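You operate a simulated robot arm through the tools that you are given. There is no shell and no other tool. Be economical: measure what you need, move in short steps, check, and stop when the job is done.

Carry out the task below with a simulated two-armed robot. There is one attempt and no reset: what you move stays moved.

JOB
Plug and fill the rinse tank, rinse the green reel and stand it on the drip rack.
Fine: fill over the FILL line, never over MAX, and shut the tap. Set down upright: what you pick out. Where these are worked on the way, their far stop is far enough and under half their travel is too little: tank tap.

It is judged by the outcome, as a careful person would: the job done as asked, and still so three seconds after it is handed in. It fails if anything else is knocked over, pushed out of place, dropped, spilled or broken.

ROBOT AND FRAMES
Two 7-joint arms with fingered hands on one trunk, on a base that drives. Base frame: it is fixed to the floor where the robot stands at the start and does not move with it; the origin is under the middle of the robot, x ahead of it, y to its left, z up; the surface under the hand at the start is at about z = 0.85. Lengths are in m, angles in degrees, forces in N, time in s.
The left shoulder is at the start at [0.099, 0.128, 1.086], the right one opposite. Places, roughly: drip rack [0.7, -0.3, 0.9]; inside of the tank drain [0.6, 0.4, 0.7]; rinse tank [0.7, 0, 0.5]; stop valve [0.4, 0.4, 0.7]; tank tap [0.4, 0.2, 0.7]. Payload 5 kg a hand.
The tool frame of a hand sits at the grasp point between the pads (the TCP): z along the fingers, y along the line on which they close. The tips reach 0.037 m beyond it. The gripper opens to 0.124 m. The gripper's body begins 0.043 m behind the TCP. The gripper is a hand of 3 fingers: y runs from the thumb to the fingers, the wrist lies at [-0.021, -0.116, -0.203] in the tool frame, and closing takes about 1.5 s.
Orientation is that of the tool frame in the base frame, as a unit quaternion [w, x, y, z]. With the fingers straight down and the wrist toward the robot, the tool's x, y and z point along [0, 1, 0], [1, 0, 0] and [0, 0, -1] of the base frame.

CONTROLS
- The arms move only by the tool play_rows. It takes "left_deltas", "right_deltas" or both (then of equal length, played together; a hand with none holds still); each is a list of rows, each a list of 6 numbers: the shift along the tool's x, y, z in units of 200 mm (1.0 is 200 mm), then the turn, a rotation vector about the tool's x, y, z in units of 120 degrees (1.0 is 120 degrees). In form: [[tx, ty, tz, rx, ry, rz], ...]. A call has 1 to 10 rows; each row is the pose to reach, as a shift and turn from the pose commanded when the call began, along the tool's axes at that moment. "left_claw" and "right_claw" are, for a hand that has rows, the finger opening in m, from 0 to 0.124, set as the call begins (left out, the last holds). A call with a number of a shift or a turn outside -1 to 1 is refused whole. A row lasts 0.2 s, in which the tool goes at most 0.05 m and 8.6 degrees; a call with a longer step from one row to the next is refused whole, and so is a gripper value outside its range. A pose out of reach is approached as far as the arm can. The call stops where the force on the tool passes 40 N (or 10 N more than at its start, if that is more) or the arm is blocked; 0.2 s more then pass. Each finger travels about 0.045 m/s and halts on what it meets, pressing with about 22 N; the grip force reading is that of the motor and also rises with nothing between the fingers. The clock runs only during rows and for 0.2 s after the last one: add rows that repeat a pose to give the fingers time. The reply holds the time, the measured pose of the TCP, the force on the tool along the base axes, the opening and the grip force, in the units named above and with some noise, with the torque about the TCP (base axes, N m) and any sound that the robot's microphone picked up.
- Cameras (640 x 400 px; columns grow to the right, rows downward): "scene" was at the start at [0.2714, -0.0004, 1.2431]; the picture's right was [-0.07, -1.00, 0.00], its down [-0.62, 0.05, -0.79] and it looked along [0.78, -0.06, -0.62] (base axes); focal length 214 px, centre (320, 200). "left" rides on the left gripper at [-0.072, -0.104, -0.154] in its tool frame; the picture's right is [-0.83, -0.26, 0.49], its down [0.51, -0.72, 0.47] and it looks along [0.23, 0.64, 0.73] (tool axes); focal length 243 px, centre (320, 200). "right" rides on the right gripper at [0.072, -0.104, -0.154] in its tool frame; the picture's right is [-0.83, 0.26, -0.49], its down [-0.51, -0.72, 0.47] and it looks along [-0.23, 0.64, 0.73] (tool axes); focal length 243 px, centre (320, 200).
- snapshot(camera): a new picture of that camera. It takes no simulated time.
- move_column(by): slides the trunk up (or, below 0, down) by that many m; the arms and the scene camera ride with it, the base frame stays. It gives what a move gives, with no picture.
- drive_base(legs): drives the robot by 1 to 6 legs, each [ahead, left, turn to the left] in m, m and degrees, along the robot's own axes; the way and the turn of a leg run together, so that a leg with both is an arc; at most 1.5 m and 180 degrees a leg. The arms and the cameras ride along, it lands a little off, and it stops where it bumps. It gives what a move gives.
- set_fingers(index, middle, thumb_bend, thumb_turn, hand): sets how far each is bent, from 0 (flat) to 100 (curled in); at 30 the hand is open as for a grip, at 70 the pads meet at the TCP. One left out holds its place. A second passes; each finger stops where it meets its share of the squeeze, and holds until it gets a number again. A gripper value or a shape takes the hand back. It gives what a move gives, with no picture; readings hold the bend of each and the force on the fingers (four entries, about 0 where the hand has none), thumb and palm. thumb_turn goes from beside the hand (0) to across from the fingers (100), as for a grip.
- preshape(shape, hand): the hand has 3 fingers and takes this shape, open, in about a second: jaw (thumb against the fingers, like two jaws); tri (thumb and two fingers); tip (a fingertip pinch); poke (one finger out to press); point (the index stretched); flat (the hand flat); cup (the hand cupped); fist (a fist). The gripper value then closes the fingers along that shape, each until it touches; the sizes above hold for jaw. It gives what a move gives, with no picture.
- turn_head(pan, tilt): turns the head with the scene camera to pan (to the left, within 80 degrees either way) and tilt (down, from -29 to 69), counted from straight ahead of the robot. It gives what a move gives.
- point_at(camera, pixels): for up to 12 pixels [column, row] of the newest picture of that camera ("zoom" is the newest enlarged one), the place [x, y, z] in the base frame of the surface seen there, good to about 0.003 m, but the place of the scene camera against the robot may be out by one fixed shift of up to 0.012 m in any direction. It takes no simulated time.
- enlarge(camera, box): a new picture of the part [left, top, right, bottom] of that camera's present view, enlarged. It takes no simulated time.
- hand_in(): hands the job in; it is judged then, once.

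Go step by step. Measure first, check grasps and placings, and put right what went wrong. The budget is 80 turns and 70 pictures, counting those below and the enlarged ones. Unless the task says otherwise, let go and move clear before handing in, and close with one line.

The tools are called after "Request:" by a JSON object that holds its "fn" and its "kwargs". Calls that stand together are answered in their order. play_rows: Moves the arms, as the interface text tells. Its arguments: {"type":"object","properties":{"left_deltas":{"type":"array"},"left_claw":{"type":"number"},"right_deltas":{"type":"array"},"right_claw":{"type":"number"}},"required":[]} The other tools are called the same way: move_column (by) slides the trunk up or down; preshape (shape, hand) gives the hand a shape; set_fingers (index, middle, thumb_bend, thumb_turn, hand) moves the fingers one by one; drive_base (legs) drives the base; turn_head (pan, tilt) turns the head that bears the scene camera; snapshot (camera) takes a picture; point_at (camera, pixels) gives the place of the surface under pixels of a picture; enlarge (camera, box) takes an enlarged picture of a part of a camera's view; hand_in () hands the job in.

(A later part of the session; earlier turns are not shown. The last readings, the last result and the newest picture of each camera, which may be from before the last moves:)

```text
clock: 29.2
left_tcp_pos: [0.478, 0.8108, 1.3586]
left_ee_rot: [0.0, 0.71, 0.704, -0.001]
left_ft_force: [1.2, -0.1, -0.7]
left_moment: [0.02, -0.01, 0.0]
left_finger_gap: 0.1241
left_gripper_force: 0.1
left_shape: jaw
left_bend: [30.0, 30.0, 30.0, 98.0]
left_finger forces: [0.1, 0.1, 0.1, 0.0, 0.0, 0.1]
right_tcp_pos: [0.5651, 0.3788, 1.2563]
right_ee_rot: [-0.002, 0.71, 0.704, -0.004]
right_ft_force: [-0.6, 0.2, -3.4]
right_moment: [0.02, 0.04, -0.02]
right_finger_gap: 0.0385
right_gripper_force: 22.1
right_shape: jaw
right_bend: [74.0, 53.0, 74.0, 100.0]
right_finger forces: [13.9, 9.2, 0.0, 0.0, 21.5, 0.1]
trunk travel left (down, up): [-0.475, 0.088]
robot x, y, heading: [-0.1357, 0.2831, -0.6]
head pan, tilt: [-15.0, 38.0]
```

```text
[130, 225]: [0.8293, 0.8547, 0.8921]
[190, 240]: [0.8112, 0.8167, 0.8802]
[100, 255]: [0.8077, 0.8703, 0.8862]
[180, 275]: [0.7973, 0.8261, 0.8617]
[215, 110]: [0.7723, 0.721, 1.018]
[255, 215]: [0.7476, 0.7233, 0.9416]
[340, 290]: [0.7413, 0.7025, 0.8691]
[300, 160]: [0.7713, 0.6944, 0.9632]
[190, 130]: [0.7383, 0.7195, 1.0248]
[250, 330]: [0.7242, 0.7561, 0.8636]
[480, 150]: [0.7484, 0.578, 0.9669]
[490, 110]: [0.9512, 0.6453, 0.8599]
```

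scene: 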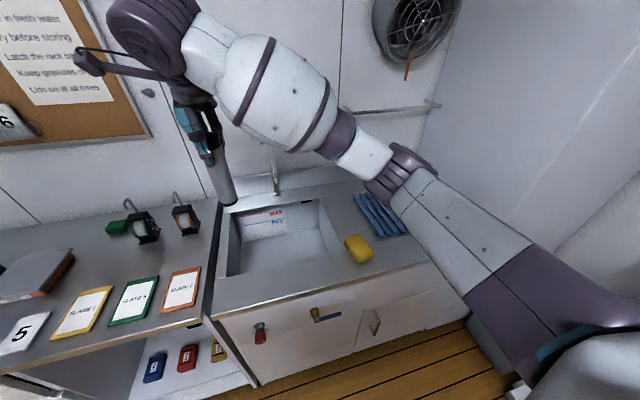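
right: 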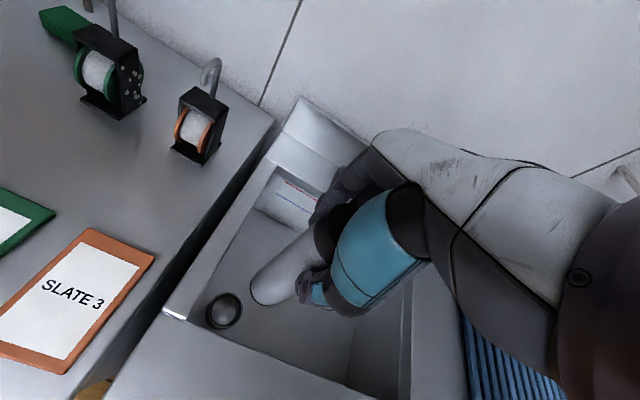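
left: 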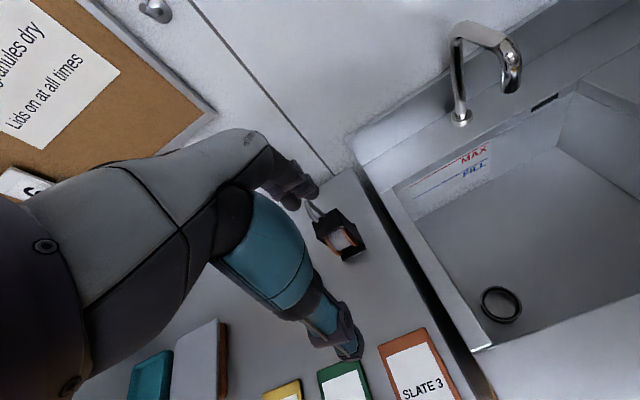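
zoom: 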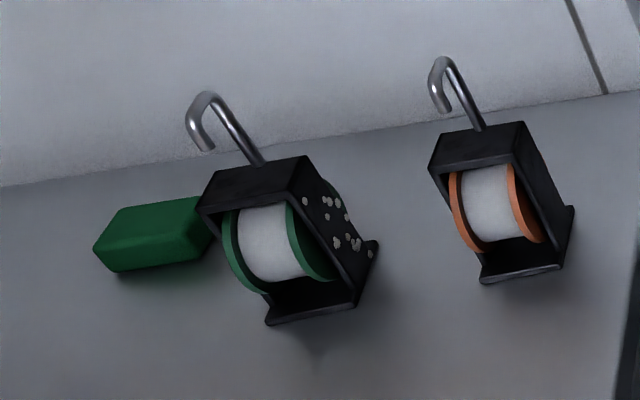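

The green block at (150,240) is a separate object behind the reel; dirt is on the reel's right face. I lower the hand again to above the drain with the trunk up.

Request:
{"fn": "play_rows", "kwargs": {"right_deltas": [[0, 0.02, 0.2, 0, 0, 0], [0, 0.02, 0.4, 0, 0, 0], [0, 0.02, 0.6, 0, 0, 0], [0, 0.02, 0.8, 0, 0, 0], [0, 0.02, 1.0, 0, 0, 0], [0, 0.02, 1.0, 0, 0, 0]]}}

Request:
{"fn": "play_rows", "kwargs": {"right_deltas": [[0, 0, 0.2, 0, 0, 0], [0, 0, 0.4, 0, 0, 0], [0, 0, 0.5, 0, 0, 0], [0, 0, 0.5, 0, 0, 0]]}}

Request:
{"fn": "snapshot", "kwargs": {"camera": "scene"}}

Request:
{"fn": "enlarge", "kwargs": {"camera": "right", "box": [180, 200, 360, 340]}}

```text
clock: 30.6
left_tcp_pos: [0.4751, 0.8097, 1.3601]
left_ee_rot: [0.001, 0.709, 0.705, -0.001]
left_ft_force: [0.3, 0.2, 0.4]
left_moment: [0.0, 0.02, 0.01]
left_finger_gap: 0.1238
left_gripper_force: 0.1
left_shape: jaw
left_bend: [30.0, 30.0, 30.0, 98.0]
left_finger forces: [0.0, 0.1, 0.1, 0.0, 0.0, 0.0]
right_tcp_pos: [0.5688, 0.3771, 1.06]
right_ee_rot: [0.0, 0.71, 0.704, -0.003]
right_ft_force: [0.4, -0.3, -4.1]
right_moment: [0.07, 0.01, 0.0]
right_finger_gap: 0.0384
right_gripper_force: 22.1
right_shape: jaw
right_bend: [74.0, 53.0, 74.0, 100.0]
right_finger forces: [13.7, 9.1, 0.0, 0.0, 21.1, 0.0]
trunk travel left (down, up): [-0.475, 0.088]
robot x, y, heading: [-0.1344, 0.2803, -0.7]
head pan, tilt: [-15.0, 38.0]
```

```text
clock: 31.6
left_tcp_pos: [0.4762, 0.8109, 1.3589]
left_ee_rot: [0.0, 0.71, 0.704, -0.001]
left_ft_force: [0.0, 0.6, -0.1]
left_moment: [-0.01, -0.03, -0.02]
left_finger_gap: 0.1242
left_gripper_force: 0.1
left_shape: jaw
left_bend: [30.0, 30.0, 30.0, 98.0]
left_finger forces: [0.1, 0.1, 0.0, 0.0, 0.1, 0.1]
right_tcp_pos: [0.5691, 0.3762, 0.9602]
right_ee_rot: [-0.001, 0.71, 0.704, -0.002]
right_ft_force: [-0.3, 0.5, -3.7]
right_moment: [0.03, 0.05, -0.01]
right_finger_gap: 0.0385
right_gripper_force: 21.9
right_shape: jaw
right_bend: [74.0, 53.0, 74.0, 100.0]
right_finger forces: [13.6, 9.0, 0.0, 0.1, 20.9, 0.0]
trunk travel left (down, up): [-0.475, 0.088]
robot x, y, heading: [-0.134, 0.2799, -0.5]
head pan, tilt: [-15.0, 38.0]
```

```text
41 pictures are left
```

scene: 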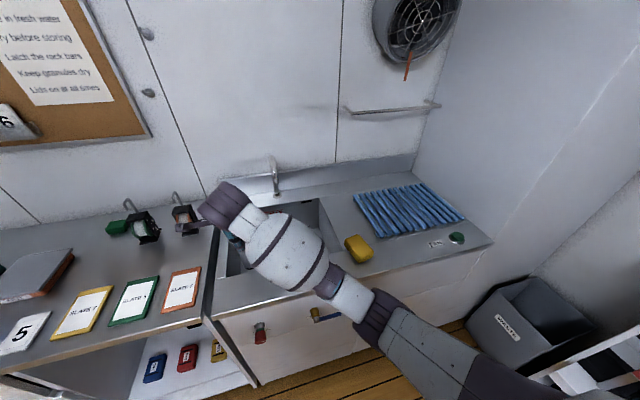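

```text
2.86 times, centred on (270, 270) of right
```

zoom: 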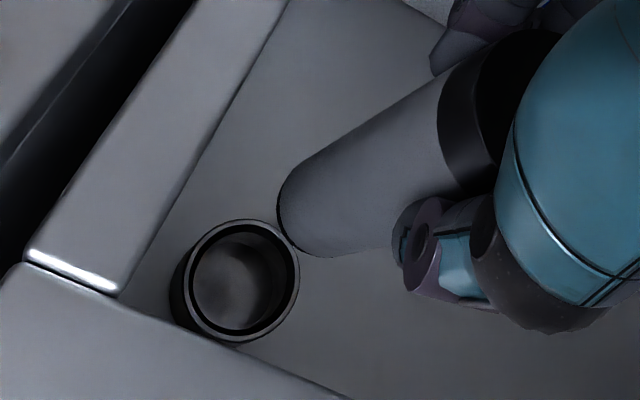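

I measure the pipe's lower rim and collar in this zoom, and the arm's links for clearance over the counter edge.

Request:
{"fn": "point_at", "kwargs": {"camera": "zoom", "pixels": [[282, 225], [300, 248], [325, 256], [277, 203], [290, 180], [388, 235], [375, 85], [184, 275], [298, 275], [240, 222], [235, 338], [232, 290]]}}

Request:
{"fn": "point_at", "kwargs": {"camera": "scene", "pixels": [[255, 265], [285, 288], [320, 295], [345, 318], [365, 330], [300, 240], [330, 275], [240, 215]]}}

```text
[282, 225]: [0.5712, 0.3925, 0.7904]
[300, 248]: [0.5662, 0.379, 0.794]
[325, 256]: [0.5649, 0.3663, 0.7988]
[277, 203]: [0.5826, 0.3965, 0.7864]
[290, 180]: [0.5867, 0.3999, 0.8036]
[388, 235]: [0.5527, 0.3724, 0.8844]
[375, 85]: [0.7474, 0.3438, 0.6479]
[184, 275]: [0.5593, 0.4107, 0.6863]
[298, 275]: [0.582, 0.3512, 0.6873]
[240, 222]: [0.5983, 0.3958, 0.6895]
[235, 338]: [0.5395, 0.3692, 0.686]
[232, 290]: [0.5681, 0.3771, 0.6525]
```

```text
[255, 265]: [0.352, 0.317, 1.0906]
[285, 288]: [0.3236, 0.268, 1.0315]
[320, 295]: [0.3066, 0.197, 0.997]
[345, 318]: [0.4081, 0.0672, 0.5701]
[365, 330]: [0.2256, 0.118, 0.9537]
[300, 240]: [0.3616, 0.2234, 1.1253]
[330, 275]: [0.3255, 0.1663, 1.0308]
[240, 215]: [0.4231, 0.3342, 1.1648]
```

The pipe swung about 6–7° in the grip (bottom forward) when the arm bumped. I lift, drive back 0.12 m and raise the trunk for a straighter arm, and turn the tool to make the pipe upright.

Request:
{"fn": "play_rows", "kwargs": {"right_deltas": [[0, 0, -0.2, 0, 0, 0], [0, 0, -0.4, 0, 0, 0], [0, 0, -0.6, 0, 0, 0], [0, 0, -0.6, 0.03, 0, 0], [0, 0, -0.6, 0.057, 0, 0], [0, 0, -0.6, 0.057, 0, 0]]}}

Request:
{"fn": "drive_base", "kwargs": {"legs": [[-0.12, 0, 0]]}}

Request:
{"fn": "move_column", "kwargs": {"by": 0.08}}

```text
clock: 33.0
left_tcp_pos: [0.4779, 0.807, 1.3592]
left_ee_rot: [-0.001, 0.711, 0.703, 0.0]
left_ft_force: [0.2, 0.6, 0.7]
left_moment: [-0.02, -0.01, 0.0]
left_finger_gap: 0.124
left_gripper_force: 0.1
left_shape: jaw
left_bend: [30.0, 30.0, 30.0, 98.0]
left_finger forces: [0.1, 0.0, 0.1, 0.1, 0.0, 0.0]
right_tcp_pos: [0.5717, 0.3749, 1.0771]
right_ee_rot: [-0.044, 0.71, 0.702, -0.043]
right_ft_force: [-1.0, -1.3, -3.4]
right_moment: [-0.01, 0.01, 0.01]
right_finger_gap: 0.0383
right_gripper_force: 21.6
right_shape: jaw
right_bend: [74.0, 54.0, 74.0, 100.0]
right_finger forces: [13.6, 10.0, 0.0, 0.0, 21.4, 0.1]
trunk travel left (down, up): [-0.475, 0.088]
robot x, y, heading: [-0.1349, 0.2788, -0.5]
head pan, tilt: [-15.0, 38.0]
```

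```text
clock: 34.3
left_tcp_pos: [0.3598, 0.809, 1.3573]
left_ee_rot: [-0.001, 0.711, 0.703, 0.0]
left_ft_force: [0.5, 0.1, 1.2]
left_moment: [0.0, 0.01, 0.01]
left_finger_gap: 0.1238
left_gripper_force: 0.0
left_shape: jaw
left_bend: [30.0, 30.0, 30.0, 98.0]
left_finger forces: [0.1, 0.0, 0.0, 0.0, 0.0, 0.0]
right_tcp_pos: [0.4541, 0.3765, 1.0766]
right_ee_rot: [-0.043, 0.709, 0.702, -0.044]
right_ft_force: [-0.4, -0.4, -3.4]
right_moment: [-0.01, -0.02, -0.02]
right_finger_gap: 0.0381
right_gripper_force: 21.5
right_shape: jaw
right_bend: [74.0, 54.0, 74.0, 100.0]
right_finger forces: [13.5, 10.1, 0.0, 0.0, 21.4, 0.1]
trunk travel left (down, up): [-0.475, 0.088]
robot x, y, heading: [-0.2558, 0.2856, -0.7]
head pan, tilt: [-15.0, 38.0]
```

```text
clock: 35.5
left_tcp_pos: [0.3621, 0.8098, 1.4364]
left_ee_rot: [-0.002, 0.711, 0.703, -0.002]
left_ft_force: [1.2, -0.2, -0.9]
left_moment: [-0.02, 0.04, 0.02]
left_finger_gap: 0.124
left_gripper_force: 0.2
left_shape: jaw
left_bend: [30.0, 30.0, 30.0, 98.0]
left_finger forces: [0.0, 0.1, 0.0, 0.1, 0.0, 0.0]
right_tcp_pos: [0.4529, 0.3764, 1.154]
right_ee_rot: [-0.045, 0.71, 0.701, -0.045]
right_ft_force: [-0.1, 0.3, -3.9]
right_moment: [-0.01, 0.01, -0.01]
right_finger_gap: 0.0381
right_gripper_force: 22.0
right_shape: jaw
right_bend: [74.0, 54.0, 74.0, 100.0]
right_finger forces: [13.4, 10.0, 0.0, 0.0, 21.3, 0.0]
trunk travel left (down, up): [-0.555, 0.008]
robot x, y, heading: [-0.2557, 0.2845, -0.8]
head pan, tilt: [-15.0, 38.0]
```

I go forward over the drain, then down to about z 1.0, keeping the corrected tilt.

Request:
{"fn": "play_rows", "kwargs": {"right_deltas": [[0.03, 0.2, -0.025, 0, 0, 0], [0.03, 0.4, -0.05, 0, 0, 0], [0.03, 0.586, -0.073, 0, 0, 0], [0.03, 0.61, 0.12, 0, 0, 0], [0.03, 0.635, 0.32, 0, 0, 0], [0.03, 0.66, 0.52, 0, 0, 0], [0.03, 0.676, 0.672, 0, 0, 0], [0.03, 0.676, 0.672, 0, 0, 0]]}}

Request:
{"fn": "enlarge", "kwargs": {"camera": "right", "box": [180, 200, 360, 340]}}

Request:
{"fn": "snapshot", "kwargs": {"camera": "scene"}}

```text
clock: 37.3
left_tcp_pos: [0.3579, 0.8099, 1.4395]
left_ee_rot: [0.0, 0.711, 0.703, 0.0]
left_ft_force: [-0.6, 0.3, 0.5]
left_moment: [0.03, -0.01, 0.0]
left_finger_gap: 0.1241
left_gripper_force: 0.1
left_shape: jaw
left_bend: [30.0, 30.0, 30.0, 98.0]
left_finger forces: [0.1, 0.0, 0.1, 0.1, 0.0, 0.0]
right_tcp_pos: [0.5692, 0.3802, 1.0078]
right_ee_rot: [-0.043, 0.71, 0.702, -0.042]
right_ft_force: [-0.1, -0.9, -2.6]
right_moment: [-0.02, -0.06, -0.01]
right_finger_gap: 0.0382
right_gripper_force: 22.2
right_shape: jaw
right_bend: [74.0, 54.0, 74.0, 100.0]
right_finger forces: [13.6, 9.9, 0.0, 0.1, 21.3, 0.0]
trunk travel left (down, up): [-0.555, 0.008]
robot x, y, heading: [-0.2523, 0.284, -0.6]
head pan, tilt: [-15.0, 38.0]
```

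```text
2.86 times, centred on (270, 270) of right
```

zoom: 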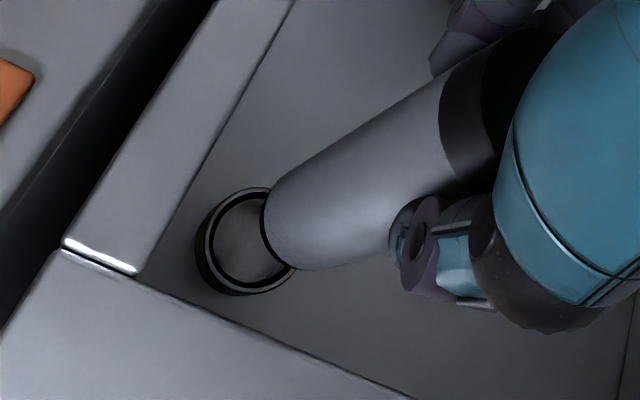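

```text
38 pictures are left
```

scene: 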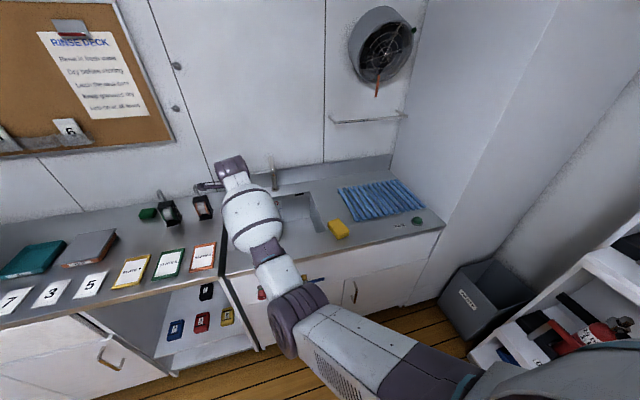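

Request:
{"fn": "point_at", "kwargs": {"camera": "zoom", "pixels": [[266, 235], [279, 258], [305, 270], [265, 205], [285, 175], [385, 250], [345, 268], [211, 250], [235, 290], [262, 188], [400, 90], [440, 190]]}}

Request:
{"fn": "point_at", "kwargs": {"camera": "scene", "pixels": [[250, 245], [265, 258], [285, 290], [300, 320], [245, 215], [255, 255], [235, 232], [275, 285]]}}

```text
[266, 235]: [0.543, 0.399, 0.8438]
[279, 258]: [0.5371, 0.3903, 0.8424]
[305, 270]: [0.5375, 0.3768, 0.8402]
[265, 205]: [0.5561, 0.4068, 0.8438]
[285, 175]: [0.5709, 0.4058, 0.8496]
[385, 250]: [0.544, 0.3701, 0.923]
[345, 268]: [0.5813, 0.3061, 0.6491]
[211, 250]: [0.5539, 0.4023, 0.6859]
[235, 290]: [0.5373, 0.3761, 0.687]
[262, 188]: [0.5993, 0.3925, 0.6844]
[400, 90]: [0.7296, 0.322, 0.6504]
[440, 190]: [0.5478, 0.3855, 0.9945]
```

```text
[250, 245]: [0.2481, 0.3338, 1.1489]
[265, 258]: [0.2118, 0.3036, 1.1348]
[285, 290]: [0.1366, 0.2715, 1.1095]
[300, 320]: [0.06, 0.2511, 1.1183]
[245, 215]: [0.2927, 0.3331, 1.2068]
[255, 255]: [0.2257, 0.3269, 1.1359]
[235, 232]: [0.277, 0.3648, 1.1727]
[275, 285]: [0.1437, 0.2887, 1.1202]
```

The arm is now well above the edge. The pipe now seems tilted about 3.5° the other way; I cross-check with the left camera.

Request:
{"fn": "snapshot", "kwargs": {"camera": "left"}}

```text
37 pictures are left
```

left: 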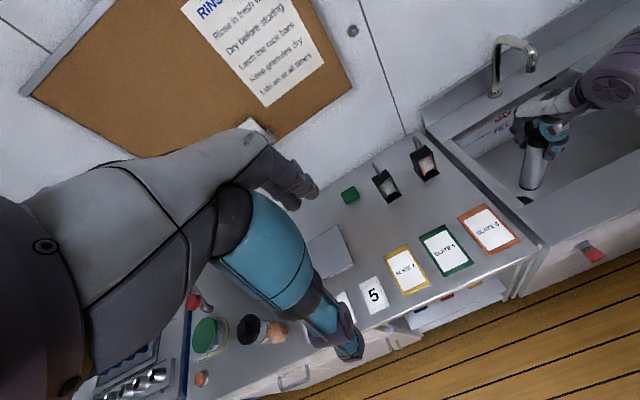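

Request:
{"fn": "enlarge", "kwargs": {"camera": "left", "box": [480, 110, 600, 215]}}

Request:
{"fn": "point_at", "kwargs": {"camera": "left", "pixels": [[535, 150], [544, 150], [526, 150], [530, 170], [538, 172], [523, 170], [527, 187], [536, 187], [521, 185], [525, 200]]}}

```text
3.81 times, centred on (540, 162) of left
```

zoom: 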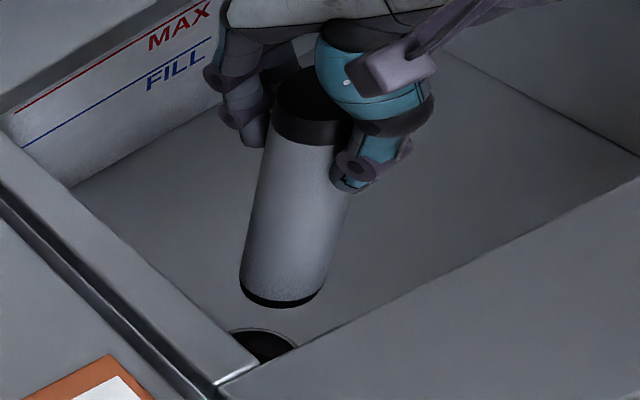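

```text
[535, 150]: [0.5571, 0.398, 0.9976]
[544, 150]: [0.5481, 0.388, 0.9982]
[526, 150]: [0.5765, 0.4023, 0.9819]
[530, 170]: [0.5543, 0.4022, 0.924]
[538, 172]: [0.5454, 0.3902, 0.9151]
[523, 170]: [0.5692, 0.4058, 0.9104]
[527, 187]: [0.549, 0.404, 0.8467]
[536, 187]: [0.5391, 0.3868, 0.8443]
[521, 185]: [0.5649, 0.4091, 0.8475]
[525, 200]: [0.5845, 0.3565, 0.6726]
```

The left camera gives a good view: the pipe axis leans 3.4° (bottom back) and 2.3° (bottom left). I correct both and go down to just above the collar.

Request:
{"fn": "play_rows", "kwargs": {"right_deltas": [[0, -0.005, 0, -0.014, -0.009, 0], [0, -0.005, 0, -0.028, -0.019, 0], [0, 0.019, 0.2, -0.028, -0.019, 0], [0, 0.043, 0.4, -0.028, -0.019, 0], [0, 0.067, 0.596, -0.028, -0.019, 0], [0, 0.067, 0.596, -0.028, -0.019, 0]]}}

Request:
{"fn": "enlarge", "kwargs": {"camera": "left", "box": [480, 110, 600, 215]}}

```text
clock: 38.7
left_tcp_pos: [0.3592, 0.8087, 1.4399]
left_ee_rot: [0.0, 0.711, 0.703, 0.0]
left_ft_force: [0.0, 0.9, -0.7]
left_moment: [-0.02, 0.0, -0.01]
left_finger_gap: 0.124
left_gripper_force: 0.0
left_shape: jaw
left_bend: [30.0, 30.0, 30.0, 98.0]
left_finger forces: [0.0, 0.0, 0.0, 0.1, 0.0, 0.1]
right_tcp_pos: [0.5688, 0.3806, 0.8877]
right_ee_rot: [-0.008, 0.71, 0.704, -0.036]
right_ft_force: [0.1, 0.4, -2.1]
right_moment: [0.01, 0.01, 0.04]
right_finger_gap: 0.038
right_gripper_force: 22.2
right_shape: jaw
right_bend: [74.0, 54.0, 74.0, 100.0]
right_finger forces: [13.7, 9.7, 0.1, 0.0, 21.3, 0.1]
trunk travel left (down, up): [-0.555, 0.008]
robot x, y, heading: [-0.2544, 0.2832, -0.9]
head pan, tilt: [-15.0, 38.0]
```

```text
3.81 times, centred on (540, 162) of left
```

zoom: 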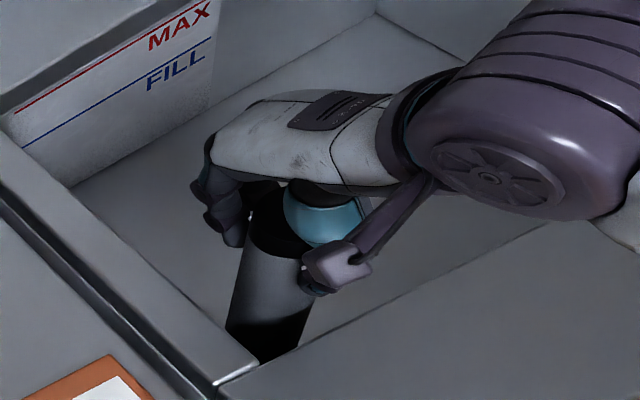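

Request:
{"fn": "point_at", "kwargs": {"camera": "zoom", "pixels": [[255, 265], [280, 270], [305, 290], [245, 265], [237, 300], [260, 315], [290, 320], [232, 330], [250, 345], [275, 345]]}}

Request:
{"fn": "enlarge", "kwargs": {"camera": "right", "box": [200, 180, 360, 320]}}

```text
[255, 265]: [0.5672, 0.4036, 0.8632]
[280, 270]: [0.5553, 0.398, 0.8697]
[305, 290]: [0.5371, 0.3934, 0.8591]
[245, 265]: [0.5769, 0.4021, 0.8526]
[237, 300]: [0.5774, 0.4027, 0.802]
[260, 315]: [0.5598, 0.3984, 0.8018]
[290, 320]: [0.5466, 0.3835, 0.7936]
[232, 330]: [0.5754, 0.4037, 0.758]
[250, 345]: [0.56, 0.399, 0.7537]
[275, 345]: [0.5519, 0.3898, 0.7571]
```

```text
2.86 times, centred on (280, 250) of right
```

zoom: 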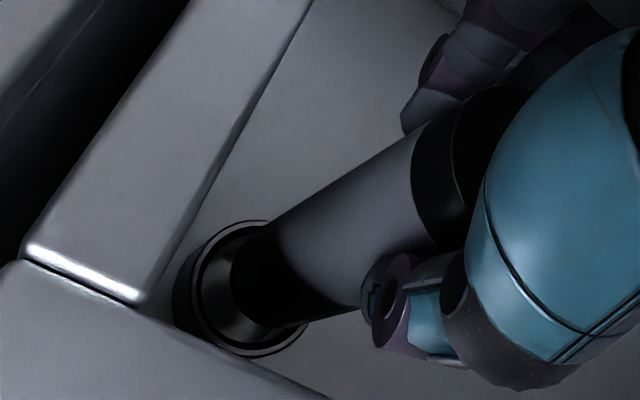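

The pipe is upright over the collar, about 66 mm above the floor. I lower in small steps, watching force.

Request:
{"fn": "play_rows", "kwargs": {"right_deltas": [[0.002, 0.0, 0.05, 0, 0, 0], [0.004, 0.003, 0.1, 0, 0, 0], [0.006, 0.006, 0.15, 0, 0, 0], [0.008, 0.009, 0.2, 0, 0, 0], [0.01, 0.012, 0.25, 0, 0, 0], [0.012, 0.015, 0.29, 0, 0, 0], [0.0135, 0.018, 0.325, 0, 0, 0], [0.0135, 0.018, 0.325, 0, 0, 0]]}}

Request:
{"fn": "enlarge", "kwargs": {"camera": "right", "box": [200, 180, 360, 320]}}

```text
clock: 40.5
left_tcp_pos: [0.3547, 0.8096, 1.4426]
left_ee_rot: [0.003, 0.711, 0.703, 0.002]
left_ft_force: [0.1, 0.3, 0.0]
left_moment: [0.04, -0.01, 0.02]
left_finger_gap: 0.124
left_gripper_force: 0.0
left_shape: jaw
left_bend: [30.0, 30.0, 30.0, 98.0]
left_finger forces: [0.0, 0.1, 0.0, 0.1, 0.0, 0.1]
right_tcp_pos: [0.57, 0.3819, 0.8287]
right_ee_rot: [-0.005, 0.71, 0.704, -0.032]
right_ft_force: [1.0, 1.9, 26.2]
right_moment: [0.01, 0.08, -0.03]
right_finger_gap: 0.0408
right_gripper_force: 21.7
right_shape: jaw
right_bend: [74.0, 54.0, 74.0, 100.0]
right_finger forces: [16.1, 11.8, 0.0, 0.1, 24.2, 0.1]
trunk travel left (down, up): [-0.555, 0.008]
robot x, y, heading: [-0.2527, 0.2837, -0.8]
head pan, tilt: [-15.0, 38.0]
```

```text
2.86 times, centred on (280, 250) of right
```

zoom: 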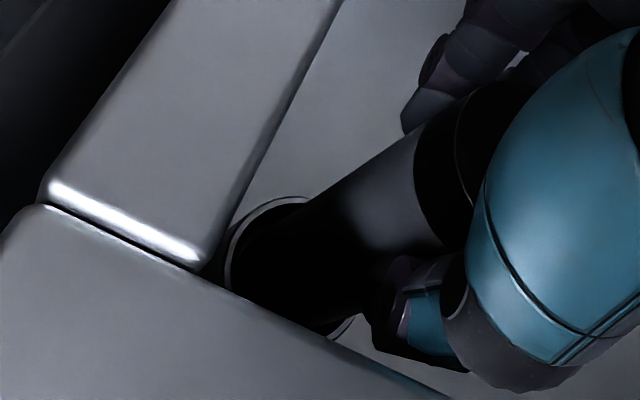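

The TCP reached z 0.829 with contact on the floor, well below the rim height, so the pipe is seated in the collar. I open slightly and rise.

Request:
{"fn": "play_rows", "kwargs": {"right_deltas": [[0, 0, -0.02, 0, 0, 0], [0, 0, -0.02, 0, 0, 0], [0, 0, -0.02, 0, 0, 0], [0, 0, -0.02, 0, 0, 0], [0, 0, -0.02, 0, 0, 0], [0, 0, -0.02, 0, 0, 0]], "right_claw": 0.07}}

Request:
{"fn": "play_rows", "kwargs": {"right_deltas": [[0, 0, -0.1, 0, 0, 0], [-0.005, -0.008, -0.2, 0, 0, 0], [-0.01, -0.02, -0.4, 0, 0, 0], [-0.02, -0.035, -0.6, 0, 0, 0], [-0.03, -0.045, -0.8, 0, 0, 0], [-0.03, -0.045, -1.0, 0, 0, 0], [-0.03, -0.045, -1.0, 0, 0, 0]]}}

Request:
{"fn": "enlarge", "kwargs": {"camera": "right", "box": [160, 200, 360, 340]}}

```text
clock: 41.9
left_tcp_pos: [0.3604, 0.8096, 1.439]
left_ee_rot: [0.0, 0.711, 0.703, -0.001]
left_ft_force: [0.1, 0.4, -0.3]
left_moment: [-0.03, 0.02, 0.02]
left_finger_gap: 0.1239
left_gripper_force: 0.0
left_shape: jaw
left_bend: [30.0, 30.0, 30.0, 98.0]
left_finger forces: [0.1, 0.0, 0.0, 0.0, 0.0, 0.0]
right_tcp_pos: [0.5708, 0.3809, 0.8241]
right_ee_rot: [-0.008, 0.71, 0.704, -0.037]
right_ft_force: [8.9, -0.8, -2.7]
right_moment: [0.01, 0.02, -0.02]
right_finger_gap: 0.0643
right_gripper_force: 0.0
right_shape: jaw
right_bend: [74.0, 42.0, 69.0, 100.0]
right_finger forces: [0.0, 0.1, 0.1, 0.1, 9.2, 0.0]
trunk travel left (down, up): [-0.555, 0.008]
robot x, y, heading: [-0.2549, 0.2855, -0.8]
head pan, tilt: [-15.0, 38.0]
```

```text
clock: 43.5
left_tcp_pos: [0.3589, 0.8084, 1.4392]
left_ee_rot: [-0.001, 0.712, 0.703, 0.0]
left_ft_force: [-0.8, 0.2, 0.1]
left_moment: [0.0, -0.01, 0.02]
left_finger_gap: 0.1238
left_gripper_force: 0.0
left_shape: jaw
left_bend: [30.0, 30.0, 30.0, 98.0]
left_finger forces: [0.0, 0.1, 0.0, 0.0, 0.1, 0.0]
right_tcp_pos: [0.5702, 0.3827, 1.0267]
right_ee_rot: [-0.009, 0.709, 0.704, -0.037]
right_ft_force: [0.6, 0.0, -0.2]
right_moment: [0.03, 0.03, -0.01]
right_finger_gap: 0.0695
right_gripper_force: 0.0
right_shape: jaw
right_bend: [74.0, 42.0, 67.0, 100.0]
right_finger forces: [0.0, 0.1, 0.0, 0.0, 0.0, 0.1]
trunk travel left (down, up): [-0.555, 0.008]
robot x, y, heading: [-0.2584, 0.2847, -0.8]
head pan, tilt: [-15.0, 38.0]
```

```text
2.86 times, centred on (260, 270) of right
```

zoom: 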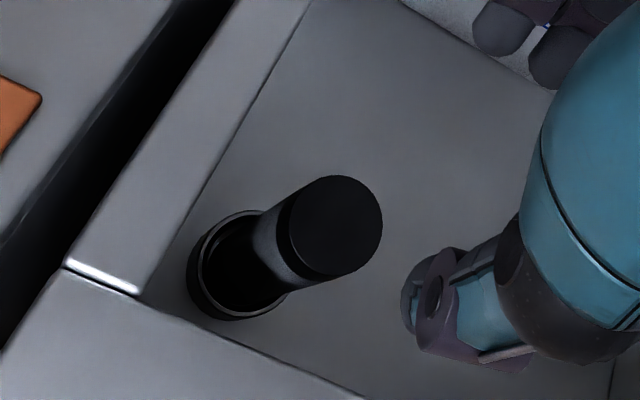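

The pipe stands in the collar. I check its top position for lean.

Request:
{"fn": "point_at", "kwargs": {"camera": "zoom", "pixels": [[336, 228], [290, 228], [382, 225], [340, 178], [330, 277], [240, 210], [195, 262], [225, 318]]}}

Request:
{"fn": "snapshot", "kwargs": {"camera": "left"}}

```text
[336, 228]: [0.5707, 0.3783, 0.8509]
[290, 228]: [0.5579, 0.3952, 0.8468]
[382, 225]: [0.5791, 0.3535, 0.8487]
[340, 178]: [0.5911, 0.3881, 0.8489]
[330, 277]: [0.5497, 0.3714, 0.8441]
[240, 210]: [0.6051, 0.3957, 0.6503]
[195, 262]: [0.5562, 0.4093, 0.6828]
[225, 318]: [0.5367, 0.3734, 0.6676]
```

```text
31 pictures are left
```

left: 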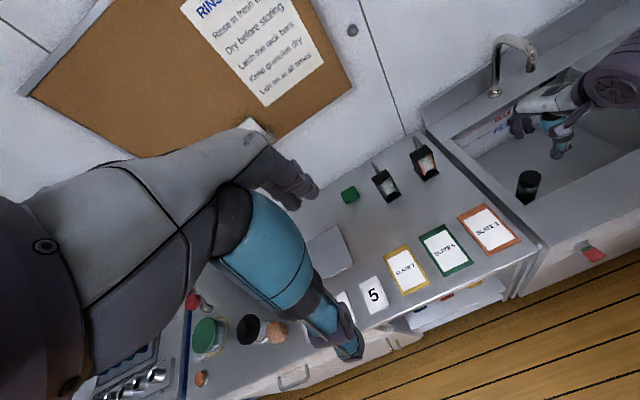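

The pipe stands upright on the tank floor (top z 0.848). Now the tap: I drive back, lower the trunk and pitch the right hand forward.

Request:
{"fn": "play_rows", "kwargs": {"right_deltas": [[0, 0, -0.2, 0, 0, 0], [0, 0, -0.4, 0, 0, 0], [0, 0, -0.5, 0, 0, 0]]}}

Request:
{"fn": "drive_base", "kwargs": {"legs": [[-0.5, 0, 0.8]]}}

Request:
{"fn": "move_column", "kwargs": {"by": -0.25}}

Request:
{"fn": "play_rows", "kwargs": {"right_deltas": [[0, 0, 0, -0.07, 0, 0], [0, 0, 0, -0.14, 0, 0], [0, 0, 0, -0.21, 0, 0], [0, 0, 0, -0.28, 0, 0], [0, 0, 0, -0.35, 0, 0], [0, 0, 0, -0.42, 0, 0], [0, 0, 0, -0.49, 0, 0], [0, 0, 0, -0.56, 0, 0], [0, 0, 0, -0.63, 0, 0], [0, 0, 0, -0.7, 0, 0]]}}

```text
clock: 44.3
left_tcp_pos: [0.3594, 0.8093, 1.4392]
left_ee_rot: [0.0, 0.711, 0.703, 0.0]
left_ft_force: [-0.8, -0.1, -0.5]
left_moment: [-0.02, -0.01, 0.01]
left_finger_gap: 0.1239
left_gripper_force: 0.0
left_shape: jaw
left_bend: [30.0, 30.0, 30.0, 98.0]
left_finger forces: [0.1, 0.0, 0.0, 0.1, 0.0, 0.1]
right_tcp_pos: [0.5788, 0.3873, 1.1273]
right_ee_rot: [-0.009, 0.71, 0.703, -0.037]
right_ft_force: [0.3, 0.6, 0.0]
right_moment: [-0.01, -0.01, 0.0]
right_finger_gap: 0.0695
right_gripper_force: 0.0
right_shape: jaw
right_bend: [74.0, 42.0, 67.0, 100.0]
right_finger forces: [0.0, 0.0, 0.0, 0.1, 0.1, 0.0]
trunk travel left (down, up): [-0.555, 0.008]
robot x, y, heading: [-0.258, 0.2862, -0.6]
head pan, tilt: [-15.0, 38.0]
```

```text
clock: 47.2
left_tcp_pos: [-0.1545, 0.8224, 1.4375]
left_ee_rot: [0.0, 0.705, 0.709, 0.0]
left_ft_force: [0.3, 0.3, -0.4]
left_moment: [0.01, 0.04, 0.02]
left_finger_gap: 0.1241
left_gripper_force: 0.0
left_shape: jaw
left_bend: [30.0, 30.0, 30.0, 98.0]
left_finger forces: [0.1, 0.0, 0.0, 0.1, 0.0, 0.0]
right_tcp_pos: [0.0719, 0.4034, 1.1252]
right_ee_rot: [-0.01, 0.704, 0.709, -0.037]
right_ft_force: [0.1, 0.1, 0.8]
right_moment: [-0.03, 0.02, -0.01]
right_finger_gap: 0.0697
right_gripper_force: 0.0
right_shape: jaw
right_bend: [74.0, 42.0, 67.0, 100.0]
right_finger forces: [0.0, 0.1, 0.0, 0.0, 0.1, 0.1]
trunk travel left (down, up): [-0.555, 0.008]
robot x, y, heading: [-0.7586, 0.2882, 0.5]
head pan, tilt: [-15.0, 38.0]
```

```text
clock: 49.8
left_tcp_pos: [-0.1562, 0.8217, 1.1891]
left_ee_rot: [0.0, 0.706, 0.708, -0.001]
left_ft_force: [-0.7, -0.6, 0.6]
left_moment: [0.0, -0.01, 0.03]
left_finger_gap: 0.1239
left_gripper_force: 0.1
left_shape: jaw
left_bend: [30.0, 30.0, 30.0, 98.0]
left_finger forces: [0.1, 0.0, 0.1, 0.0, 0.0, 0.1]
right_tcp_pos: [0.0708, 0.4038, 0.8778]
right_ee_rot: [-0.007, 0.704, 0.709, -0.035]
right_ft_force: [-0.5, 0.0, -0.7]
right_moment: [-0.02, -0.02, 0.01]
right_finger_gap: 0.0698
right_gripper_force: 0.0
right_shape: jaw
right_bend: [74.0, 42.0, 67.0, 100.0]
right_finger forces: [0.0, 0.0, 0.1, 0.0, 0.1, 0.1]
trunk travel left (down, up): [-0.305, 0.258]
robot x, y, heading: [-0.7617, 0.2882, 0.2]
head pan, tilt: [-15.0, 38.0]
```

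```text
clock: 52.0
left_tcp_pos: [-0.1537, 0.8187, 1.1885]
left_ee_rot: [-0.002, 0.706, 0.708, -0.001]
left_ft_force: [-0.5, -0.4, -0.2]
left_moment: [0.08, 0.03, 0.0]
left_finger_gap: 0.1238
left_gripper_force: 0.1
left_shape: jaw
left_bend: [30.0, 30.0, 30.0, 98.0]
left_finger forces: [0.0, 0.0, 0.0, 0.0, 0.0, 0.0]
right_tcp_pos: [0.0712, 0.4015, 0.8754]
right_ee_rot: [0.466, 0.528, 0.553, 0.446]
right_ft_force: [-0.7, 0.7, 0.4]
right_moment: [0.02, 0.04, -0.03]
right_finger_gap: 0.0699
right_gripper_force: 0.0
right_shape: jaw
right_bend: [74.0, 42.0, 66.0, 100.0]
right_finger forces: [0.1, 0.0, 0.1, 0.0, 0.0, 0.1]
trunk travel left (down, up): [-0.305, 0.258]
robot x, y, heading: [-0.7611, 0.2845, 0.2]
head pan, tilt: [-15.0, 38.0]
```

The hand is nearly horizontal. I finish levelling it, reset the jaw shape, drive to the lever's line and lower to its height.

Request:
{"fn": "preshape", "kwargs": {"shape": "jaw", "hand": "right"}}

Request:
{"fn": "play_rows", "kwargs": {"right_deltas": [[0, 0, 0, -0.04, 0, 0.01], [0, 0, 0, -0.081, 0, 0.021], [0, 0, 0, -0.081, 0, 0.021]], "right_claw": 0.06}}

Request:
{"fn": "drive_base", "kwargs": {"legs": [[0.18, -0.275, 0]]}}

Request:
{"fn": "move_column", "kwargs": {"by": -0.15}}

Request:
{"fn": "snapshot", "kwargs": {"camera": "right"}}

```text
clock: 52.9
left_tcp_pos: [-0.1566, 0.8211, 1.1894]
left_ee_rot: [0.0, 0.706, 0.709, 0.0]
left_ft_force: [-0.4, 0.3, 0.6]
left_moment: [0.0, 0.02, -0.02]
left_finger_gap: 0.124
left_gripper_force: 0.1
left_shape: jaw
left_bend: [30.0, 30.0, 30.0, 98.0]
left_finger forces: [0.0, 0.1, 0.0, 0.0, 0.0, 0.0]
right_tcp_pos: [0.0705, 0.4032, 0.8771]
right_ee_rot: [0.465, 0.528, 0.552, 0.447]
right_ft_force: [-0.5, -0.6, 0.1]
right_moment: [0.0, 0.0, 0.02]
right_finger_gap: 0.1236
right_gripper_force: 0.1
right_shape: jaw
right_bend: [30.0, 30.0, 30.0, 98.0]
right_finger forces: [0.0, 0.0, 0.0, 0.1, 0.0, 0.0]
trunk travel left (down, up): [-0.305, 0.258]
robot x, y, heading: [-0.7606, 0.286, 0.2]
head pan, tilt: [-15.0, 38.0]
```

```text
clock: 53.7
left_tcp_pos: [-0.1568, 0.8213, 1.1889]
left_ee_rot: [-0.001, 0.705, 0.709, 0.001]
left_ft_force: [-0.2, -0.1, 0.2]
left_moment: [0.0, -0.02, -0.01]
left_finger_gap: 0.1239
left_gripper_force: 0.0
left_shape: jaw
left_bend: [30.0, 30.0, 30.0, 98.0]
left_finger forces: [0.0, 0.0, 0.1, 0.0, 0.0, 0.0]
right_tcp_pos: [0.0709, 0.4019, 0.8761]
right_ee_rot: [0.499, 0.499, 0.499, 0.503]
right_ft_force: [0.0, 0.1, 0.8]
right_moment: [0.02, -0.01, -0.02]
right_finger_gap: 0.0606
right_gripper_force: 0.0
right_shape: jaw
right_bend: [74.0, 45.0, 70.0, 100.0]
right_finger forces: [0.0, 0.1, 0.0, 0.1, 0.0, 0.0]
trunk travel left (down, up): [-0.305, 0.258]
robot x, y, heading: [-0.7629, 0.2864, 0.3]
head pan, tilt: [-15.0, 38.0]
```

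```text
clock: 56.7
left_tcp_pos: [0.0222, 0.5465, 1.189]
left_ee_rot: [0.0, 0.707, 0.707, 0.0]
left_ft_force: [-0.8, 0.2, 0.0]
left_moment: [0.0, 0.03, -0.03]
left_finger_gap: 0.1238
left_gripper_force: 0.0
left_shape: jaw
left_bend: [30.0, 30.0, 30.0, 98.0]
left_finger forces: [0.1, 0.0, 0.0, 0.1, 0.0, 0.0]
right_tcp_pos: [0.2476, 0.1261, 0.8767]
right_ee_rot: [0.5, 0.5, 0.499, 0.501]
right_ft_force: [0.3, -0.6, -0.6]
right_moment: [0.0, 0.0, -0.02]
right_finger_gap: 0.0603
right_gripper_force: 0.1
right_shape: jaw
right_bend: [74.0, 45.0, 70.0, 100.0]
right_finger forces: [0.0, 0.0, 0.0, 0.0, 0.1, 0.1]
trunk travel left (down, up): [-0.305, 0.258]
robot x, y, heading: [-0.5834, 0.0112, -0.1]
head pan, tilt: [-15.0, 38.0]
```

```text
clock: 58.5
left_tcp_pos: [0.0232, 0.5464, 1.0393]
left_ee_rot: [0.0, 0.707, 0.707, 0.0]
left_ft_force: [-0.3, 0.4, 0.1]
left_moment: [0.0, -0.07, 0.0]
left_finger_gap: 0.124
left_gripper_force: 0.0
left_shape: jaw
left_bend: [30.0, 30.0, 30.0, 98.0]
left_finger forces: [0.0, 0.1, 0.0, 0.0, 0.1, 0.0]
right_tcp_pos: [0.2468, 0.1261, 0.7283]
right_ee_rot: [0.499, 0.499, 0.499, 0.502]
right_ft_force: [0.2, -0.1, 0.2]
right_moment: [0.0, 0.05, 0.0]
right_finger_gap: 0.0604
right_gripper_force: 0.0
right_shape: jaw
right_bend: [74.0, 45.0, 70.0, 100.0]
right_finger forces: [0.1, 0.0, 0.0, 0.0, 0.1, 0.1]
trunk travel left (down, up): [-0.155, 0.408]
robot x, y, heading: [-0.584, 0.0103, -0.1]
head pan, tilt: [-15.0, 38.0]
```

```text
30 pictures are left
```

right: 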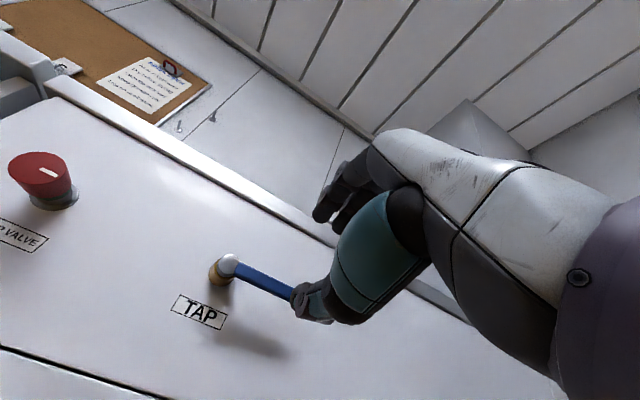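

The lever runs from (228,265) to (295,295) in the right picture. I measure it.

Request:
{"fn": "point_at", "kwargs": {"camera": "right", "pixels": [[229, 264], [218, 272], [245, 273], [265, 280], [285, 290], [240, 272], [265, 285], [265, 276], [300, 200], [60, 205], [45, 170]]}}

```text
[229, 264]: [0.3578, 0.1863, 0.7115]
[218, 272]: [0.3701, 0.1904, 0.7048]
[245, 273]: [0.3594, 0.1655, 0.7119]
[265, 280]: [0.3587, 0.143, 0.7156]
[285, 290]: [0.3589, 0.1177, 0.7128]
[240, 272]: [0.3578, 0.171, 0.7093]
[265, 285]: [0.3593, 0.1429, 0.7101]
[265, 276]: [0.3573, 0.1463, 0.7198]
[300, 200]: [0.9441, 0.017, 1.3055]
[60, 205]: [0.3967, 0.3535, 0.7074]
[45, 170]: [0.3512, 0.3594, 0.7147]
```

Lever axis is at x≈0.366, z≈0.714, pivot y≈0.188. I straddle it with the jaws.

Request:
{"fn": "play_rows", "kwargs": {"right_deltas": [[0, -0.07, 0.1, 0, 0, 0], [0, -0.07, 0.25, 0, 0, 0], [0, -0.07, 0.4, 0, 0, 0], [0, -0.07, 0.47, 0, 0, 0], [0, -0.07, 0.49, 0, 0, 0]]}}

Request:
{"fn": "play_rows", "kwargs": {"right_deltas": [[0, 0, 0, 0, 0, 0], [0, 0, 0, 0, 0, 0], [0, 0, 0, 0, 0, 0], [0, 0, 0, 0, 0, 0], [0, 0, 0, 0, 0, 0]], "right_claw": 0.025}}

Request:
{"fn": "snapshot", "kwargs": {"camera": "right"}}

```text
clock: 59.6
left_tcp_pos: [0.0233, 0.5465, 1.039]
left_ee_rot: [0.0, 0.707, 0.707, 0.0]
left_ft_force: [-0.6, -0.6, -0.6]
left_moment: [0.0, 0.02, 0.01]
left_finger_gap: 0.1239
left_gripper_force: 0.1
left_shape: jaw
left_bend: [30.0, 30.0, 30.0, 98.0]
left_finger forces: [0.1, 0.1, 0.0, 0.1, 0.0, 0.0]
right_tcp_pos: [0.3475, 0.1269, 0.713]
right_ee_rot: [0.5, 0.5, 0.499, 0.501]
right_ft_force: [0.2, 0.1, 0.3]
right_moment: [0.02, 0.0, -0.03]
right_finger_gap: 0.0604
right_gripper_force: 0.2
right_shape: jaw
right_bend: [74.0, 45.0, 70.0, 100.0]
right_finger forces: [0.1, 0.0, 0.0, 0.0, 0.0, 0.0]
trunk travel left (down, up): [-0.155, 0.408]
robot x, y, heading: [-0.5817, 0.0146, -0.3]
head pan, tilt: [-15.0, 38.0]
```

```text
clock: 60.9
left_tcp_pos: [0.0235, 0.5466, 1.0398]
left_ee_rot: [0.0, 0.707, 0.707, 0.0]
left_ft_force: [0.4, -0.4, -0.4]
left_moment: [0.05, 0.0, 0.0]
left_finger_gap: 0.1239
left_gripper_force: 0.0
left_shape: jaw
left_bend: [30.0, 30.0, 30.0, 98.0]
left_finger forces: [0.0, 0.0, 0.1, 0.0, 0.0, 0.0]
right_tcp_pos: [0.3457, 0.1273, 0.7121]
right_ee_rot: [0.499, 0.5, 0.5, 0.501]
right_ft_force: [-1.1, -0.5, -0.5]
right_moment: [0.0, -0.03, -0.01]
right_finger_gap: 0.0255
right_gripper_force: 0.0
right_shape: jaw
right_bend: [73.0, 59.0, 74.0, 100.0]
right_finger forces: [0.0, 0.1, 0.0, 0.1, 0.0, 0.0]
trunk travel left (down, up): [-0.155, 0.408]
robot x, y, heading: [-0.584, 0.0126, -0.0]
head pan, tilt: [-15.0, 38.0]
```

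```text
29 pictures are left
```

right: 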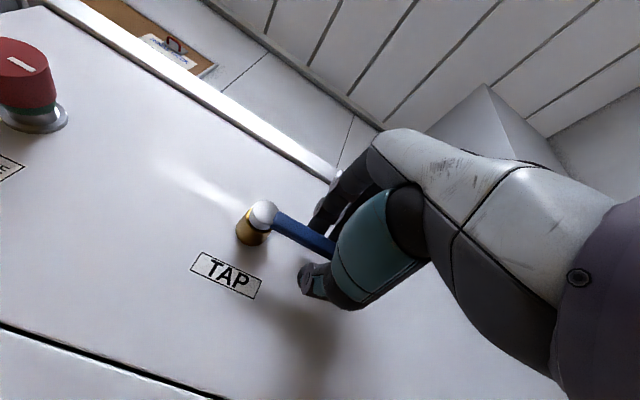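

The lever lies between the jaws. I try turning it down (clockwise) by 24° first.

Request:
{"fn": "play_rows", "kwargs": {"right_deltas": [[0.003, -0.042, 0, 0, 0, 0.067], [0.012, -0.084, 0, 0, 0, 0.133], [0.026, -0.124, 0, 0, 0, 0.2], [0.026, -0.124, 0, 0, 0, 0.2]]}}

Request:
{"fn": "snapshot", "kwargs": {"camera": "right"}}

```text
clock: 61.9
left_tcp_pos: [0.0202, 0.5469, 1.0413]
left_ee_rot: [0.001, 0.707, 0.707, 0.0]
left_ft_force: [0.1, 0.1, -0.6]
left_moment: [0.0, 0.01, 0.03]
left_finger_gap: 0.124
left_gripper_force: 0.0
left_shape: jaw
left_bend: [30.0, 30.0, 30.0, 98.0]
left_finger forces: [0.0, 0.0, 0.1, 0.1, 0.1, 0.0]
right_tcp_pos: [0.3429, 0.1346, 0.6927]
right_ee_rot: [0.384, 0.59, 0.383, 0.598]
right_ft_force: [8.6, 9.9, 31.1]
right_moment: [-0.9, -0.5, 0.43]
right_finger_gap: 0.0303
right_gripper_force: 0.1
right_shape: jaw
right_bend: [72.0, 50.0, 74.0, 100.0]
right_finger forces: [11.6, 18.7, 0.0, 0.0, 0.0, 0.0]
trunk travel left (down, up): [-0.155, 0.408]
robot x, y, heading: [-0.5843, 0.0105, 0.2]
head pan, tilt: [-15.0, 38.0]
```

```text
28 pictures are left
```

right: 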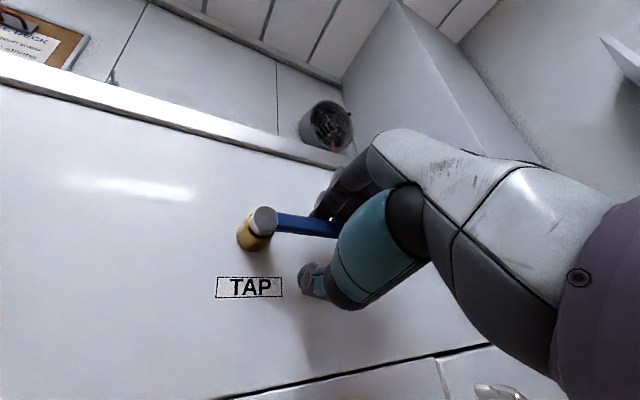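

The lever did not yield downward (31 N, lever still parallel to the TAP label), so it opens upward. I return to level, then turn up.

Request:
{"fn": "play_rows", "kwargs": {"right_deltas": [[0.009, 0.042, 0, 0, 0, -0.067], [0.018, 0.084, 0, 0, 0, -0.133], [0.027, 0.124, 0, 0, 0, -0.2], [0.027, 0.124, 0, 0, 0, -0.2]]}}

Request:
{"fn": "play_rows", "kwargs": {"right_deltas": [[0.003, 0.042, 0, 0, 0, -0.067], [0.012, 0.084, 0, 0, 0, -0.133], [0.026, 0.124, 0, 0, 0, -0.2], [0.046, 0.162, 0, 0, 0, -0.267], [0.071, 0.196, 0, 0, 0, -0.333], [0.101, 0.227, 0, 0, 0, -0.4], [0.101, 0.227, 0, 0, 0, -0.4]]}}

Request:
{"fn": "snapshot", "kwargs": {"camera": "right"}}

```text
clock: 62.9
left_tcp_pos: [0.0232, 0.5472, 1.0403]
left_ee_rot: [0.0, 0.707, 0.707, 0.0]
left_ft_force: [0.1, 0.3, -1.0]
left_moment: [-0.01, 0.01, -0.02]
left_finger_gap: 0.1238
left_gripper_force: 0.1
left_shape: jaw
left_bend: [30.0, 30.0, 30.0, 98.0]
left_finger forces: [0.0, 0.0, 0.0, 0.1, 0.0, 0.0]
right_tcp_pos: [0.3458, 0.1276, 0.7114]
right_ee_rot: [0.499, 0.5, 0.5, 0.501]
right_ft_force: [0.5, 0.3, 0.1]
right_moment: [-0.01, 0.02, -0.04]
right_finger_gap: 0.0253
right_gripper_force: 0.1
right_shape: jaw
right_bend: [73.0, 59.0, 74.0, 100.0]
right_finger forces: [0.0, 0.1, 0.0, 0.1, 0.0, 0.0]
trunk travel left (down, up): [-0.155, 0.408]
robot x, y, heading: [-0.5837, 0.0137, -0.3]
head pan, tilt: [-15.0, 38.0]
```

```text
clock: 64.5
left_tcp_pos: [0.0249, 0.547, 1.0382]
left_ee_rot: [0.0, 0.707, 0.707, 0.001]
left_ft_force: [0.3, -0.7, -0.5]
left_moment: [-0.01, 0.01, -0.01]
left_finger_gap: 0.1239
left_gripper_force: 0.1
left_shape: jaw
left_bend: [30.0, 30.0, 30.0, 98.0]
left_finger forces: [0.0, 0.0, 0.1, 0.1, 0.0, 0.0]
right_tcp_pos: [0.3464, 0.1477, 0.7585]
right_ee_rot: [0.66, 0.253, 0.659, 0.255]
right_ft_force: [1.4, -2.6, -2.0]
right_moment: [0.0, 0.02, -0.02]
right_finger_gap: 0.0254
right_gripper_force: 0.1
right_shape: jaw
right_bend: [73.0, 59.0, 73.0, 100.0]
right_finger forces: [0.0, 0.0, 0.0, 0.0, 2.6, 0.0]
trunk travel left (down, up): [-0.155, 0.408]
robot x, y, heading: [-0.585, 0.0116, -0.1]
head pan, tilt: [-15.0, 38.0]
```

```text
27 pictures are left
```

right: 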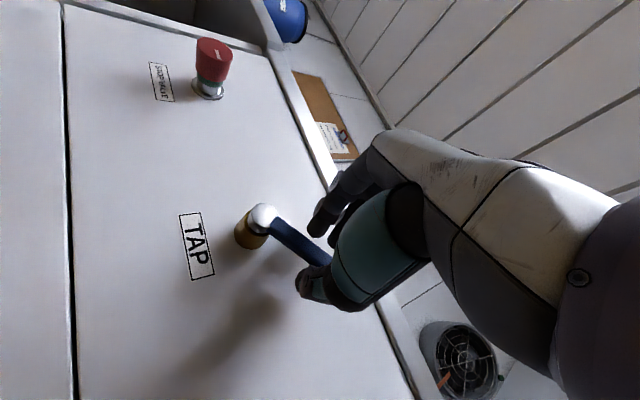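

The lever follows upward. I turn on another 40°.

Request:
{"fn": "play_rows", "kwargs": {"right_deltas": [[0.003, 0.042, 0, 0, 0, -0.067], [0.012, 0.084, 0, 0, 0, -0.133], [0.026, 0.124, 0, 0, 0, -0.2], [0.046, 0.162, 0, 0, 0, -0.267], [0.071, 0.196, 0, 0, 0, -0.333], [0.071, 0.196, 0, 0, 0, -0.333]]}}

Request:
{"fn": "turn_head", "kwargs": {"pan": 15, "tilt": 35}}

Request:
{"fn": "snapshot", "kwargs": {"camera": "scene"}}

```text
clock: 65.8
left_tcp_pos: [0.0237, 0.5461, 1.0387]
left_ee_rot: [0.0, 0.707, 0.707, 0.0]
left_ft_force: [-0.2, 0.4, -0.2]
left_moment: [0.0, -0.02, 0.02]
left_finger_gap: 0.124
left_gripper_force: 0.1
left_shape: jaw
left_bend: [30.0, 30.0, 30.0, 98.0]
left_finger forces: [0.0, 0.0, 0.0, 0.0, 0.0, 0.0]
right_tcp_pos: [0.3464, 0.1872, 0.7739]
right_ee_rot: [0.708, 0.013, 0.706, 0.013]
right_ft_force: [1.3, -1.0, -0.5]
right_moment: [0.02, -0.01, 0.01]
right_finger_gap: 0.0253
right_gripper_force: 0.0
right_shape: jaw
right_bend: [73.0, 59.0, 73.0, 100.0]
right_finger forces: [0.0, 0.0, 0.1, 0.1, 2.5, 0.0]
trunk travel left (down, up): [-0.155, 0.408]
robot x, y, heading: [-0.5832, 0.0108, -0.3]
head pan, tilt: [-15.0, 38.0]
```

```text
clock: 66.8
left_tcp_pos: [0.0239, 0.5463, 1.0387]
left_ee_rot: [0.0, 0.707, 0.707, 0.0]
left_ft_force: [0.5, -0.1, 0.0]
left_moment: [0.01, -0.01, 0.01]
left_finger_gap: 0.124
left_gripper_force: 0.0
left_shape: jaw
left_bend: [30.0, 30.0, 30.0, 98.0]
left_finger forces: [0.1, 0.0, 0.0, 0.0, 0.0, 0.0]
right_tcp_pos: [0.3464, 0.1864, 0.7745]
right_ee_rot: [0.708, 0.013, 0.706, 0.014]
right_ft_force: [1.4, -0.6, 0.1]
right_moment: [0.0, 0.01, -0.04]
right_finger_gap: 0.0252
right_gripper_force: 0.1
right_shape: jaw
right_bend: [73.0, 59.0, 73.0, 100.0]
right_finger forces: [0.0, 0.0, 0.0, 0.1, 1.3, 0.1]
trunk travel left (down, up): [-0.155, 0.408]
robot x, y, heading: [-0.5877, 0.0106, 0.0]
head pan, tilt: [15.0, 35.0]
```

```text
26 pictures are left
```

scene: 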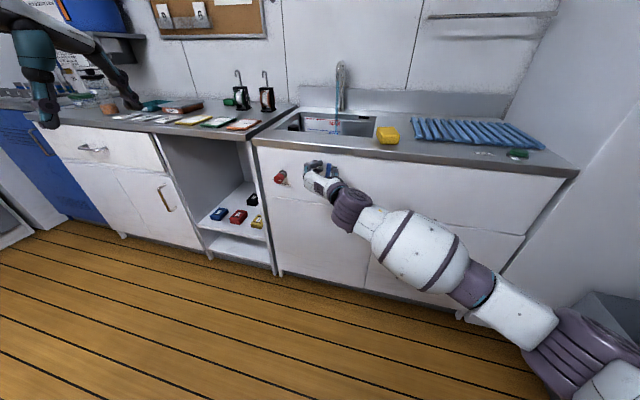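

Water is running at (338,105). I look at the fill lines from here.

Request:
{"fn": "enlarge", "kwargs": {"camera": "scene", "box": [275, 85, 395, 160]}}

```text
5.33 times, centred on (335, 122) of scene
```

zoom: 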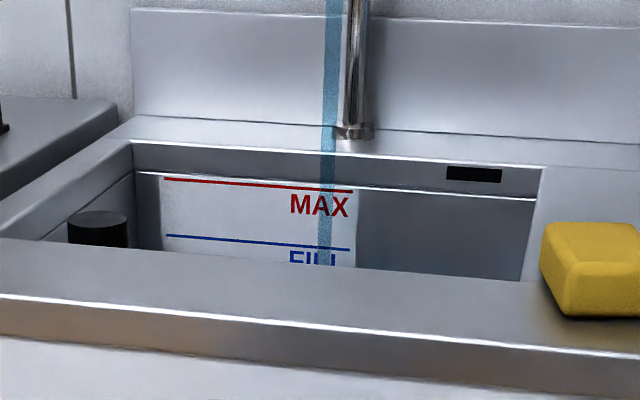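

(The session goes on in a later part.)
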